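You operate a simulated robot arm through the tools that you are given. There is no shell and no other tool. Be economical: measure what you need, move in short steps, check, and stop when the job is done.

Carry out the task below with a simulated robot arm. There is one attempt and no reset: what you move stays moved.

## Task
Fetch the grey square cup and set it on top of the grey glue pen.

Only the result counts: the job must be done as asked and must still hold three seconds after the hand-in. Knocking over, shifting, dropping, spilling or breaking anything else fails it.

## Robot
A 6-joint arm with a two-finger parallel gripper, fixed in place. Base frame: the origin is at the foot of the arm, x ahead of it, y to its left, z up; the work surface is at about z = 0. Lengths are in cm, angles in rad, forces in N, time in s.
With the tool pointing down near the work surface it reaches from about 14 to 58 cm from the base axis. Its first joint turns from -1.152 to 1.152 rad. Payload 2.1 kg.
The TCP is the grasp point between the finger pads, 3 cm short of the fingertips. In the tool frame z runs along the fingers and y along their closing line. The gripper opens to 9.4 cm. The fingers are 2.8 cm wide and 1 cm thick; the gripper's body (5 by 9.6 cm) begins 5.5 cm behind the TCP.
Orientation is told as [roll, pitch, yaw] about the base's x, y, z axes, in that order, counted from this pose: with the fingers straight down and closing along the base's y, the tool's x points along the base's -x, its y along +y and its z along -z.

## Interface
- The arm moves only by the tool send_rows. Its argument "plan" is a list of rows, each a list of 2 entries, a list of its own where there are three numbers: the shift along the tool's x, y, z in units of 40 mm (1.0 is 40 mm), then the turn about the tool's z in units of 5 degrees (1.0 is 5 degrees). In form: [[[dx, dy, dz], spin], ...]. A call has 1 to 12 rows; each row shifts and turns the commanded pose from where the row before left it, along the tool's axes as they then stand. "gripper" is the gripper command, from -1 (fully open) to 1 (shut), values between in proportion, set as the call begins (left out, the last holds). A call with a number of a shift or a turn outside -1 to 1 is refused whole. A row lasts 0.2 s, in which the tool goes at most 5 cm and 0.15 rad; a call with a longer step from one row to the next is refused whole, and so is a gripper value outside its range. A pose out of reach is approached as far as the arm can. The call stops where the force on the tool passes 40 N (or 10 N more than at its start, if that is more) or the arm is blocked; 0.2 s more then pass. Each finger travels about 7.2 cm/s and halts on what it meets, pressing with about 39 N; the grip force reading is that of the motor and also rises with nothing between the fingers. The clock runs only during rows and for 0.2 s after the last one: add rows that do not move to give the fingers time. It gives the time, the measured TCP pose, the force on the tool (base axes), the opening and the grip force at its end, in the units of the frame above (readings bear some noise), and new pictures: "views" is both (left out), scene, wrist or none.
- Cameras (640 x 400 px; columns grow to the right, rows downward): "scene" is fixed at [6.72, -37.76, 49.9]; the picture's right is [0.69, -0.72, 0.00], its down [-0.31, -0.30, -0.91] and it looks along [0.65, 0.63, -0.43] (base axes); focal length 319 px, centre (320, 200). "wrist" rides on the gripper at [-3.7, 0, -5.8] in the tool frame; the picture's right is [0.00, -1.00, 0.00], its down [0.97, 0.00, -0.24] and it looks along [0.24, 0.00, 0.97] (tool axes); focal length 218 px, centre (320, 200). There is no depth. A picture from a camera that has moved, and an enlarged one, comes with that camera's place and axes in the base frame and with its lens.
- zoom(camera, box): a new picture of the part [left, top, right, bottom] of that camera's present view, enlarged. The clock stands still meanwhile.
- job_done(): hands the job in; it is judged then, once.

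Work in short steps. Places have to be worked out from the pictures, the camera data and where the tool is seen: move nearer, look again, correct. Check each grasp and each placing, and mend what went wrong. You have 90 turns and 170 pictures in all, those below and enlarged ones among them. Open the gripper and draw the arm clear of the work before you hand the job in, unless the task says otherwise; then end with one line.

The tools are called after "Request:" by a JSON object that holds its "name" and its "arguments". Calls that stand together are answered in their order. send_rows: Moves the arm, as the interface text tells. Its arguments: {"type":"object","properties":{"plan":{"type":"array"},"gripper":{"type":"number"},"views":{"type":"string","enum":["both","scene","wrist","none"]}},"required":["plan"]} The other tools are called the same way: zoom (camera, box) takes an enlarged picture of a part of a camera's view; job_done () hands the job in.

At the start:

```text
t: 0.0
tcp_pos: [35.02, 1.25, 34.81]
ee_rot: [0.0, 0.001, 0.001]
contact_force: [-0.4, 0.6, -0.2]
finger_gap: 9.42
gripper_force: 0.0
```

scene: 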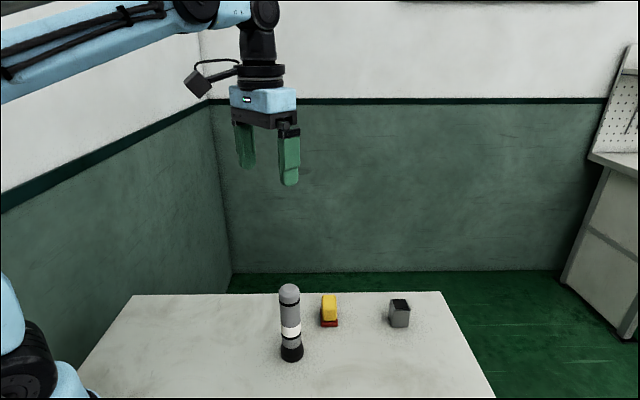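
wrist: 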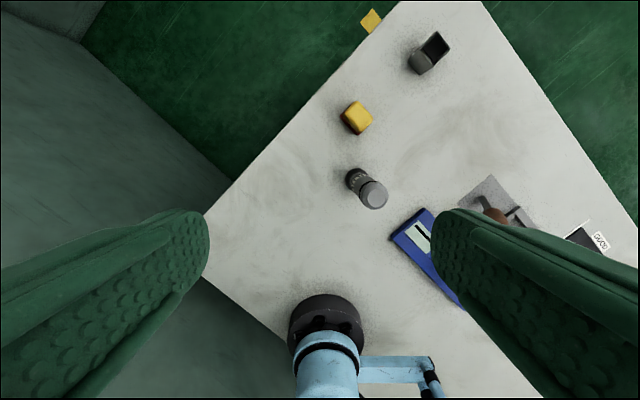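

I'll look closely at the cup and the pen before moving anything.

Request:
{"name": "zoom", "arguments": {"camera": "scene", "box": [260, 270, 420, 370]}}

Request:
{"name": "zoom", "arguments": {"camera": "wrist", "box": [320, 10, 480, 110]}}

Request:
{"name": "zoom", "arguments": {"camera": "wrist", "box": [320, 150, 640, 350]}}

```text
4.00 times, centred on (340, 320) of scene
camera zoom: at [6.72, -37.76, 49.9], right [0.69, -0.72, 0.0], down [-0.31, -0.3, -0.91], along [0.65, 0.63, -0.43], focal length 1277 px, centre (240, -280)
```

zoom: 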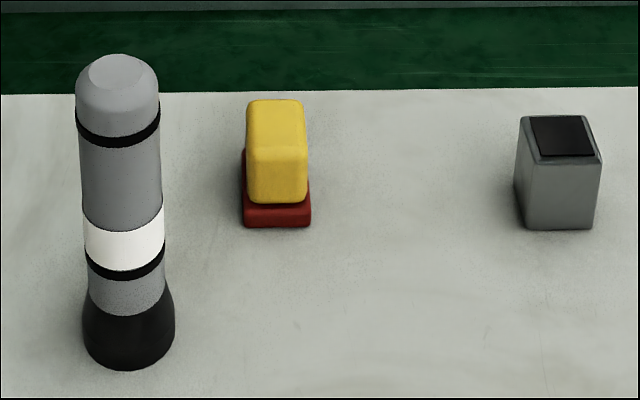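

```text
4.00 times, centred on (400, 60) of wrist
camera zoom: at [38.66, 1.06, 40.64], right [0.0, -1.0, 0.0], down [-0.97, 0.0, 0.24], along [-0.24, 0.0, -0.97], focal length 873 px, centre (0, 760)
```

zoom: 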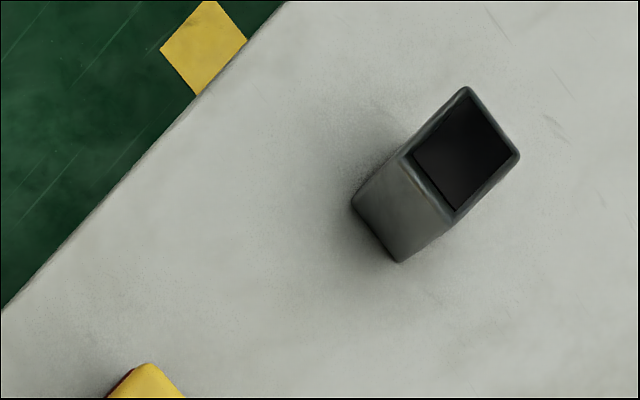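

```text
2.00 times, centred on (480, 250) of wrist
camera zoom: at [38.66, 1.06, 40.64], right [0.0, -1.0, 0.0], down [-0.97, 0.0, 0.24], along [-0.24, 0.0, -0.97], focal length 436 px, centre (0, 100)
```

zoom: 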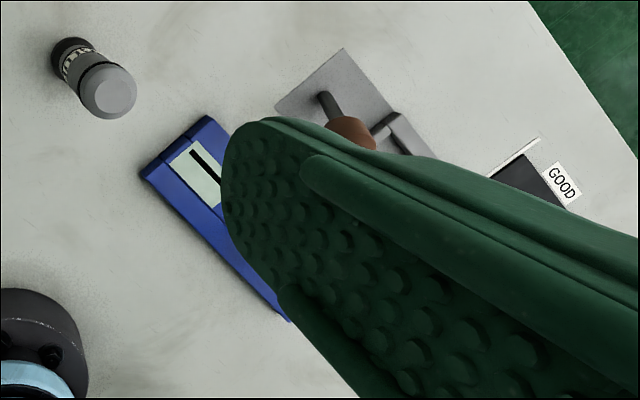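

The cup is upright, about 3 cm square and 5 cm tall, near (52.2, -15.6) and turned 45°. The pen is near (32, -6), about 15 cm tall with a small flat top. I'll move above the cup first.

Request:
{"name": "send_rows", "arguments": {"plan": [[[-0.717, -0.702, 0.5], 0], [[-0.717, -0.702, 0.5], 0], [[-0.717, -0.702, 0.5], 0], [[-0.717, -0.702, 0.5], 0], [[-0.717, -0.702, 0.5], 0], [[-0.717, -0.702, 0.5], 0], [[0, 0, 0], 1], [[0, 0, 0], 1], [[0, 0, 0], 1], [[0, 0, 0], 1], [[0, 0, 0], 1], [[0, 0, 0], 1]], "gripper": -1, "views": "none"}}

Request:
{"name": "send_rows", "arguments": {"plan": [[[0, 0, 0], 1], [[0, 0, 0], 1], [[0, 0, 0], 1], [[0, 0, 0], 0], [[0, 0, 0], 0]]}}

```text
t: 2.6
tcp_pos: [52.15, -15.68, 22.77]
ee_rot: [-0.001, 0.0, -0.527]
contact_force: [-0.2, 0.2, 1.2]
finger_gap: 9.41
gripper_force: 0.2
```

```text
t: 3.8
tcp_pos: [52.13, -15.68, 22.88]
ee_rot: [0.0, 0.001, -0.784]
contact_force: [-0.6, 0.6, 0.3]
finger_gap: 9.39
gripper_force: 0.0
camera wrist: at [54.81, -18.38, 28.64], right [-0.71, -0.71, 0.0], down [-0.69, 0.69, 0.24], along [-0.17, 0.17, -0.97], focal length 218 px, centre (320, 200)
```

scene: 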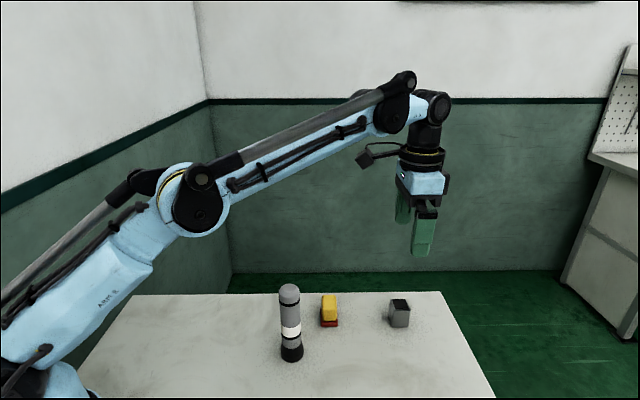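
wrist: 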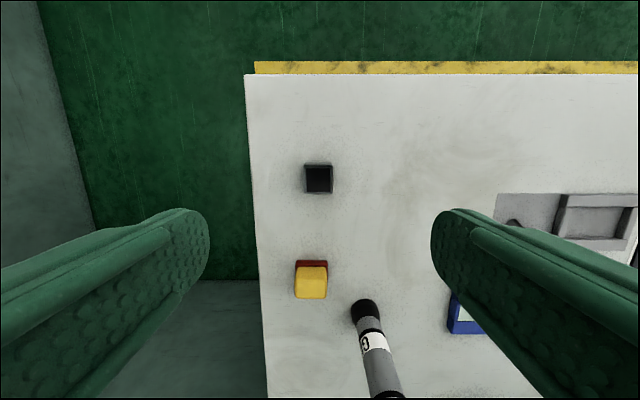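

The cup is squarely aligned between the fingers, and its centre is about (52.4, -15.8). I'll descend most of the way and check again.

Request:
{"name": "send_rows", "arguments": {"plan": [[[-0.06, 0, 0.9], 0], [[0, 0, 0.9], 0], [[0, 0, 0.9], 0], [[0, 0, 0.5], 0], [[0, 0, 0], 0]]}}

```text
t: 5.0
tcp_pos: [52.24, -15.83, 10.06]
ee_rot: [0.0, 0.001, -0.785]
contact_force: [0.4, 0.0, 0.4]
finger_gap: 9.42
gripper_force: 0.1
camera wrist: at [54.89, -18.58, 15.84], right [-0.71, -0.71, 0.0], down [-0.69, 0.69, 0.24], along [-0.17, 0.17, -0.97], focal length 218 px, centre (320, 200)
```

scene: 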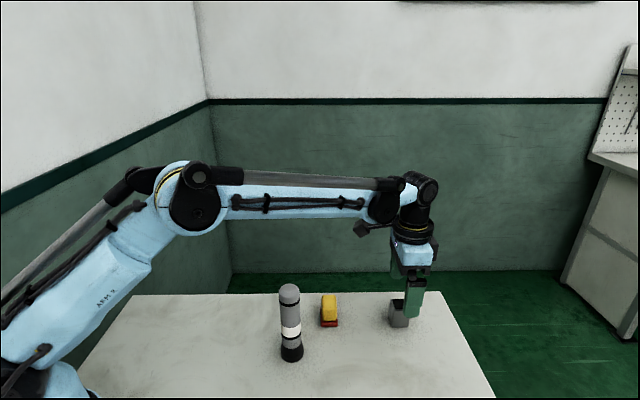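
wrist: 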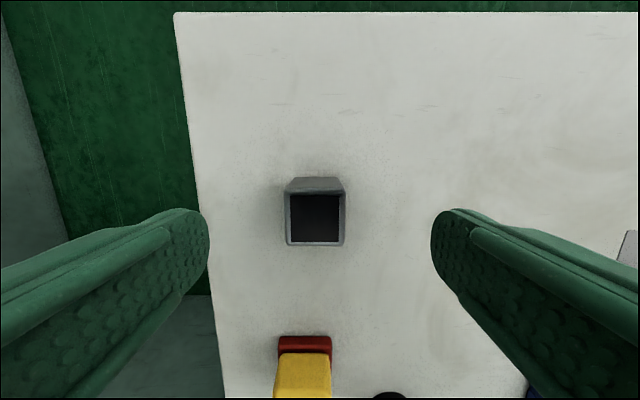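

The cup sits 0.25 cm off in both tool -x and +y, with its rim at about z = 5. I'll correct for that, lower to about z = 3.8 and check before closing.

Request:
{"name": "send_rows", "arguments": {"plan": [[[-0.06, 0.06, 0.5], 0], [[0, 0, 0.6], 0], [[0, 0, 0.46], 0], [[0, 0, 0], 0]], "views": "both"}}

```text
t: 6.0
tcp_pos: [52.7, -15.81, 3.84]
ee_rot: [-0.001, 0.001, -0.786]
contact_force: [-1.0, 0.1, 0.7]
finger_gap: 9.39
gripper_force: 0.0
camera wrist: at [55.34, -18.49, 9.62], right [-0.71, -0.71, 0.0], down [-0.69, 0.69, 0.24], along [-0.17, 0.17, -0.97], focal length 218 px, centre (320, 200)
```

scene: 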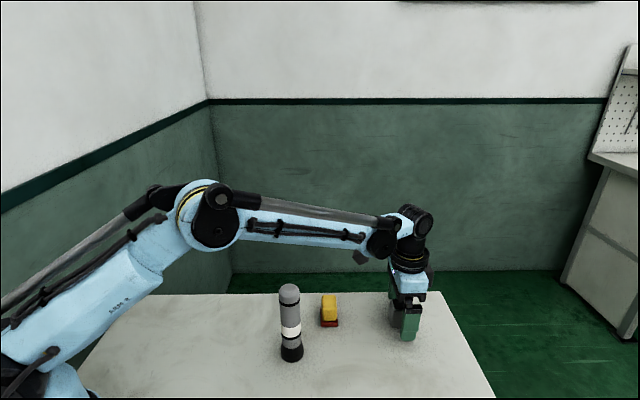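
wrist: 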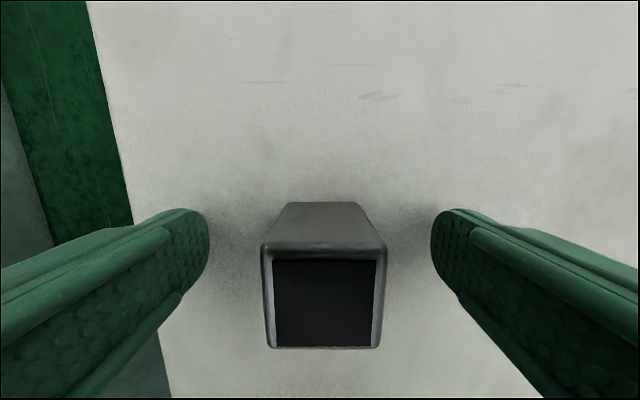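

The cup is now centred on the grasp point. I'll close the gripper.

Request:
{"name": "send_rows", "arguments": {"plan": [[[0, 0, 0], 0], [[0, 0, 0], 0], [[0, 0, 0], 0], [[0, 0, 0], 0], [[0, 0, 0], 0]], "gripper": 1, "views": "wrist"}}

```text
t: 7.2
tcp_pos: [52.62, -15.64, 3.8]
ee_rot: [0.0, 0.0, -0.786]
contact_force: [-0.3, -0.1, -0.9]
finger_gap: 3.73
gripper_force: 39.1
camera wrist: at [55.33, -18.49, 9.66], right [-0.71, -0.71, 0.0], down [-0.69, 0.69, 0.24], along [-0.17, 0.17, -0.97], focal length 218 px, centre (320, 200)
```

wrist: 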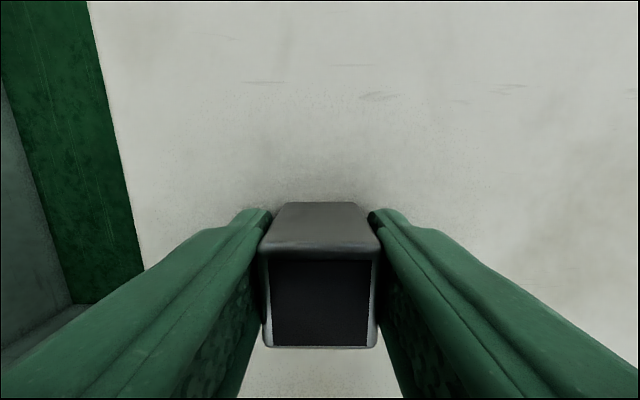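

Gripped: the gap is 3.7 cm and the force 39 N. I'll lift and check that the cup comes along.

Request:
{"name": "send_rows", "arguments": {"plan": [[[0, 0, -0.3], 0], [[0, 0, -0.7], 0], [[0, 0, -1], 0], [[0, 0, -1], 0], [[0, 0, -1], 0], [[0, 0, -1], 0], [[0, 0, -0.5], 0], [[0, 0, 0], 0]]}}

```text
t: 9.0
tcp_pos: [51.62, -15.66, 25.26]
ee_rot: [0.002, 0.002, -0.786]
contact_force: [0.0, 0.0, -0.9]
finger_gap: 3.73
gripper_force: 39.2
out of reach, approached as far as the arm can: row 6, 7
camera wrist: at [54.27, -18.36, 31.08], right [-0.71, -0.71, 0.0], down [-0.69, 0.69, 0.24], along [-0.17, 0.17, -0.97], focal length 218 px, centre (320, 200)
```

scene: 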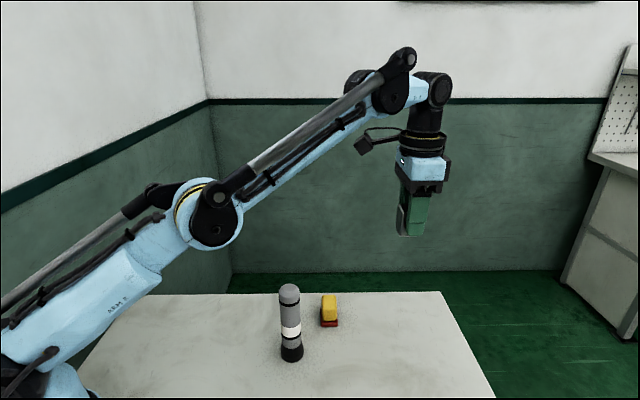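
wrist: 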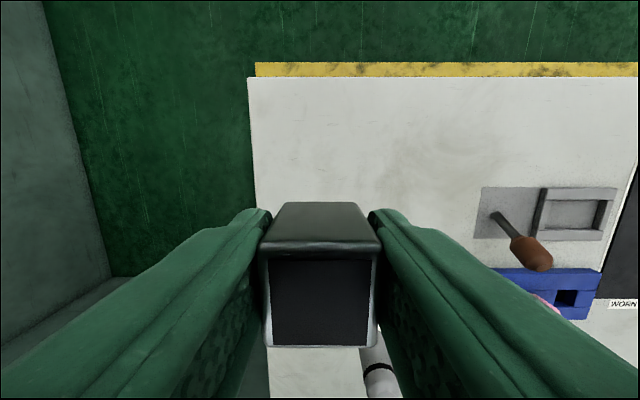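

The cup is held firmly. I'll carry it past the pen at a safe height to a spot where the wrist camera can look down on the pen.

Request:
{"name": "send_rows", "arguments": {"plan": [[[0.7, -0.2, 0], 0], [[0.862, -0.204, 0], 0], [[0.862, -0.204, 0], 0], [[0.862, -0.204, 0], 0], [[0.862, -0.204, 0], 0], [[0.862, -0.204, 0], 0], [[0.862, -0.204, 0], 0], [[0.862, -0.204, 0], 0], [[0.162, 0, 0], 0], [[0, 0, 0], 0]]}}

```text
t: 11.2
tcp_pos: [27.57, -0.77, 25.06]
ee_rot: [-0.002, -0.001, -0.786]
contact_force: [-0.2, 0.4, 0.0]
finger_gap: 3.76
gripper_force: 39.6
camera wrist: at [30.16, -3.41, 30.93], right [-0.71, -0.71, 0.0], down [-0.69, 0.69, 0.24], along [-0.17, 0.17, -0.97], focal length 218 px, centre (320, 200)
```

scene: 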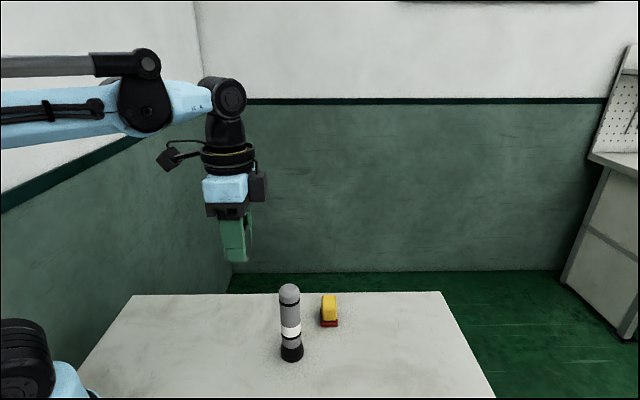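
wrist: 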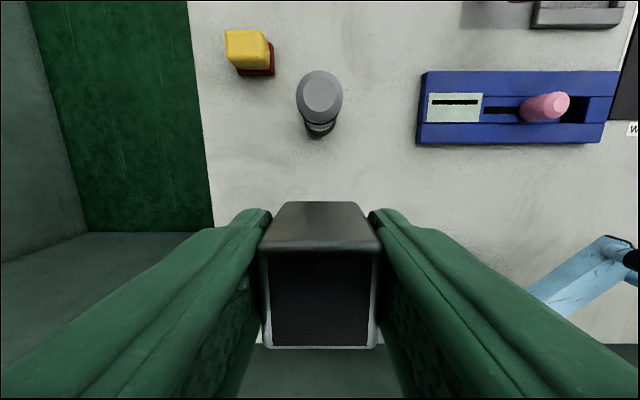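

Request:
{"name": "zoom", "arguments": {"camera": "wrist", "box": [256, 55, 384, 135]}}

```text
5.00 times, centred on (320, 95) of wrist
camera zoom: at [30.16, -3.41, 30.93], right [-0.71, -0.71, 0.0], down [-0.69, 0.69, 0.24], along [-0.17, 0.17, -0.97], focal length 1091 px, centre (320, 725)
```

zoom: 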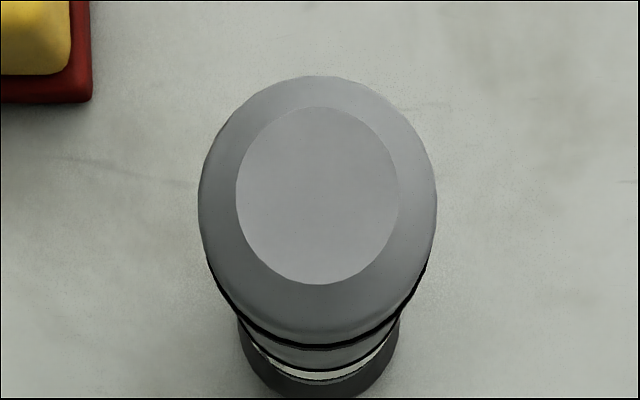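

The pen's flat top is directly in line, 7.2 cm away in tool -x, at about (32.6, -5.85). Allowing for the cup sitting about 0.4 cm towards tool +x in the grip, I'll move over it with some clearance and check the alignment.

Request:
{"name": "send_rows", "arguments": {"plan": [[[-0.5, 0, 0], 0], [[-0.5, 0, 0], 0], [[-0.5, 0, 0], 0], [[-0.39, 0, 0.3], 0], [[0, 0, 0.4], 0], [[0, 0, 0.3], 0], [[0, 0, 0], 0]], "views": "none"}}

Request:
{"name": "zoom", "arguments": {"camera": "scene", "box": [210, 210, 370, 370]}}

```text
t: 12.8
tcp_pos: [32.82, -6.03, 21.12]
ee_rot: [0.001, 0.0, -0.786]
contact_force: [0.6, 0.3, -0.2]
finger_gap: 3.72
gripper_force: 39.3
```

```text
2.50 times, centred on (290, 290) of scene
camera zoom: at [6.72, -37.76, 49.9], right [0.69, -0.72, 0.0], down [-0.31, -0.3, -0.91], along [0.65, 0.63, -0.43], focal length 798 px, centre (395, -25)
```

zoom: 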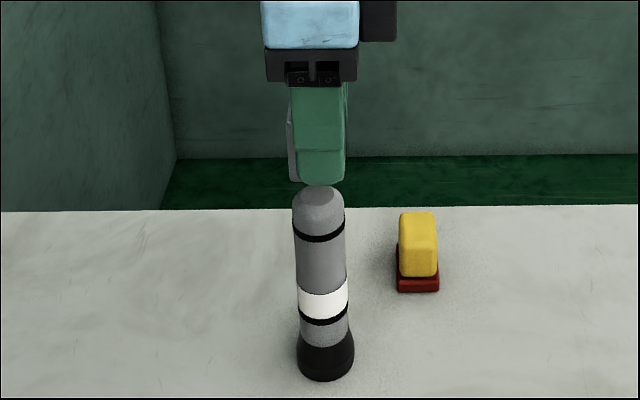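

In the scene view the cup is centred over the pen to within about 1–2 mm. The cup's bottom is at about z = 17.3 and the pen's top at about 14.6. I'll lower slowly and watch the force.

Request:
{"name": "send_rows", "arguments": {"plan": [[[0, 0, 0.15], 0], [[0, 0, 0.15], 0], [[0, 0, 0.1], 0], [[0, 0, 0.05], 0], [[0, 0, 0], 0]], "views": "none"}}

Request:
{"name": "zoom", "arguments": {"camera": "scene", "box": [240, 230, 340, 310]}}

```text
t: 14.0
tcp_pos: [33.01, -5.94, 19.34]
ee_rot: [0.0, 0.0, -0.786]
contact_force: [-0.1, 1.1, -0.2]
finger_gap: 3.75
gripper_force: 39.1
```

```text
5.00 times, centred on (290, 270) of scene
camera zoom: at [6.72, -37.76, 49.9], right [0.69, -0.72, 0.0], down [-0.31, -0.3, -0.91], along [0.65, 0.63, -0.43], focal length 1596 px, centre (470, -150)
```

zoom: 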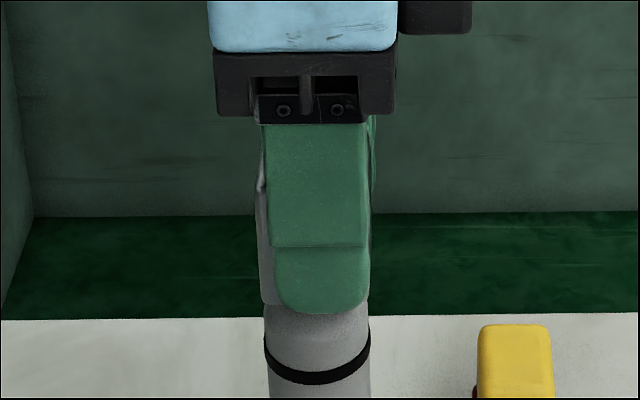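

Request:
{"name": "send_rows", "arguments": {"plan": [[[0, 0, 0.05], 0], [[0, 0, 0.05], 0], [[0, 0, 0], 0]], "views": "none"}}

```text
t: 14.8
tcp_pos: [32.8, -6.05, 19.02]
ee_rot: [-0.001, 0.0, -0.785]
contact_force: [0.6, 0.2, -1.0]
finger_gap: 3.73
gripper_force: 39.3
```

No contact yet with the cup's bottom at about z = 15.2, so I'll continue in 1–2 mm steps.

Request:
{"name": "send_rows", "arguments": {"plan": [[[0, 0, 0.04], 0], [[0, 0, 0], 0]], "views": "none"}}

Request:
{"name": "send_rows", "arguments": {"plan": [[[0, 0, 0.04], 0], [[0, 0, 0], 0]], "views": "none"}}

```text
t: 15.4
tcp_pos: [32.9, -6.06, 18.92]
ee_rot: [-0.001, 0.0, -0.786]
contact_force: [0.0, 0.0, 0.4]
finger_gap: 3.75
gripper_force: 39.0
```

```text
t: 16.0
tcp_pos: [32.85, -5.96, 18.77]
ee_rot: [-0.001, -0.002, -0.784]
contact_force: [-0.3, -0.6, 10.1]
finger_gap: 3.75
gripper_force: 39.1
```

There's contact now: 10 N upward with the cup's bottom at about z = 15. I'll ease off slightly and view it before releasing.

Request:
{"name": "send_rows", "arguments": {"plan": [[[0, 0, -0.015], 0], [[0, 0, 0], 0]]}}

```text
t: 16.6
tcp_pos: [32.87, -5.97, 18.7]
ee_rot: [0.0, -0.001, -0.785]
contact_force: [-1.5, 0.6, 7.2]
finger_gap: 3.76
gripper_force: 38.0
camera wrist: at [35.55, -8.72, 24.58], right [-0.71, -0.71, 0.0], down [-0.69, 0.69, 0.24], along [-0.17, 0.17, -0.97], focal length 218 px, centre (320, 200)
```

scene: 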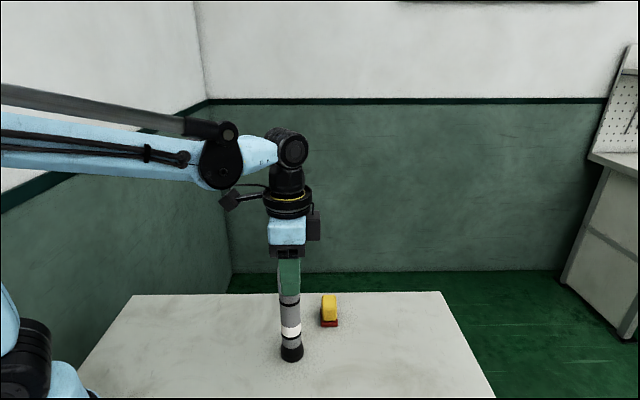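
wrist: 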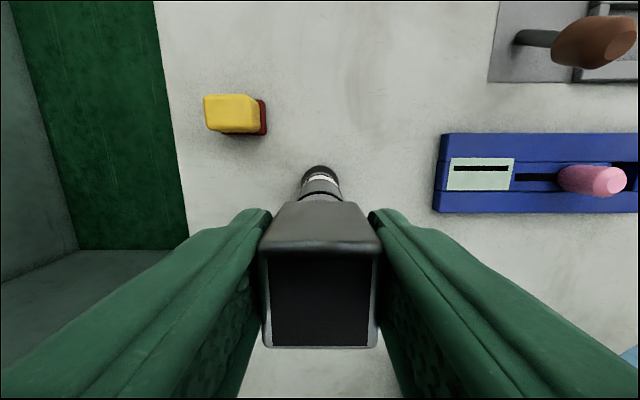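

The pen stands upright and the cup is centred on it laterally. I'll release.

Request:
{"name": "send_rows", "arguments": {"plan": [[[0, 0, 0], 0], [[0, 0, 0], 0], [[0, 0, 0], 0], [[0, 0, 0], 0], [[0, 0, 0], 0]], "gripper": -1}}

```text
t: 17.8
tcp_pos: [32.96, -6.12, 18.69]
ee_rot: [0.001, 0.0, -0.784]
contact_force: [-0.3, -0.7, 0.7]
finger_gap: 9.42
gripper_force: 0.0
camera wrist: at [35.55, -8.72, 24.58], right [-0.71, -0.71, 0.0], down [-0.69, 0.69, 0.24], along [-0.17, 0.17, -0.97], focal length 218 px, centre (320, 200)
```

scene: 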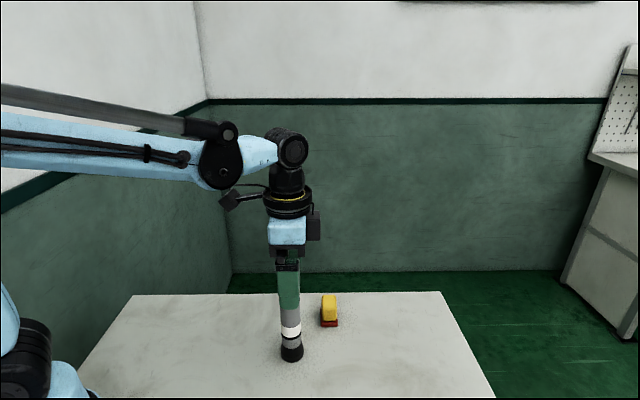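
wrist: 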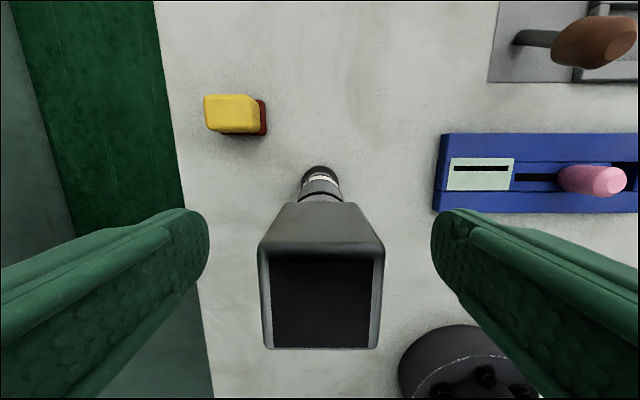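

The cup rests steadily. I'll raise the arm straight up, clear of it.

Request:
{"name": "send_rows", "arguments": {"plan": [[[0, 0, -0.2], 0], [[0, 0, -0.4], 0], [[0, 0, -0.7], 0], [[0, 0, -0.8], 0], [[0, 0, -0.8], 0], [[0, 0, -0.4], 0], [[0, 0, 0], 0], [[0, 0, 0], 0], [[0, 0, 0], 0]]}}

Request:
{"name": "zoom", "arguments": {"camera": "scene", "box": [230, 240, 350, 370]}}

```text
t: 19.8
tcp_pos: [32.9, -6.14, 32.04]
ee_rot: [0.0, 0.001, -0.785]
contact_force: [0.0, 0.1, 0.0]
finger_gap: 9.38
gripper_force: 0.1
camera wrist: at [35.61, -8.83, 37.85], right [-0.71, -0.71, 0.0], down [-0.69, 0.69, 0.24], along [-0.17, 0.17, -0.97], focal length 218 px, centre (320, 200)
```

scene: 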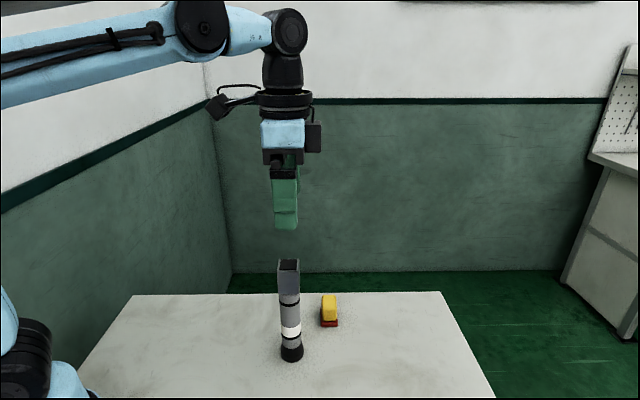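
wrist: 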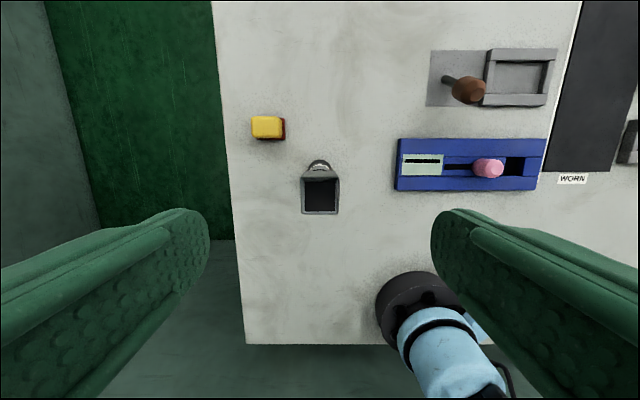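

```text
3.08 times, centred on (290, 305) of scene
camera zoom: at [6.72, -37.76, 49.9], right [0.69, -0.72, 0.0], down [-0.31, -0.3, -0.91], along [0.65, 0.63, -0.43], focal length 982 px, centre (412, -123)
```

zoom: 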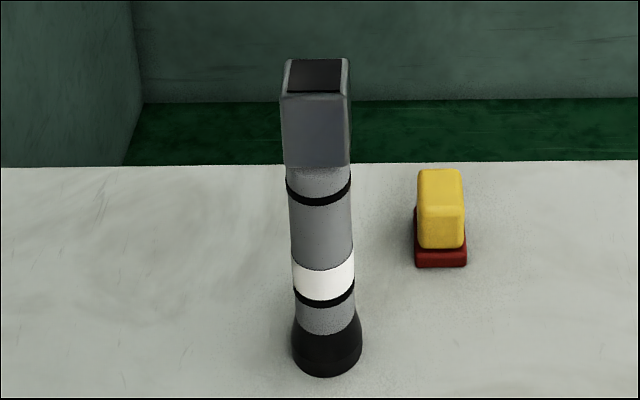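

The cup stands level and centred on the pen, the arm is clear, and nothing else moved. I'll hand the job in.

Request:
{"name": "job_done", "arguments": {}}

```text
The job is handed in.
```

The grey square cup now stands upright on top of the grey glue pen; nothing else was moved, and the arm is clear with the gripper open.
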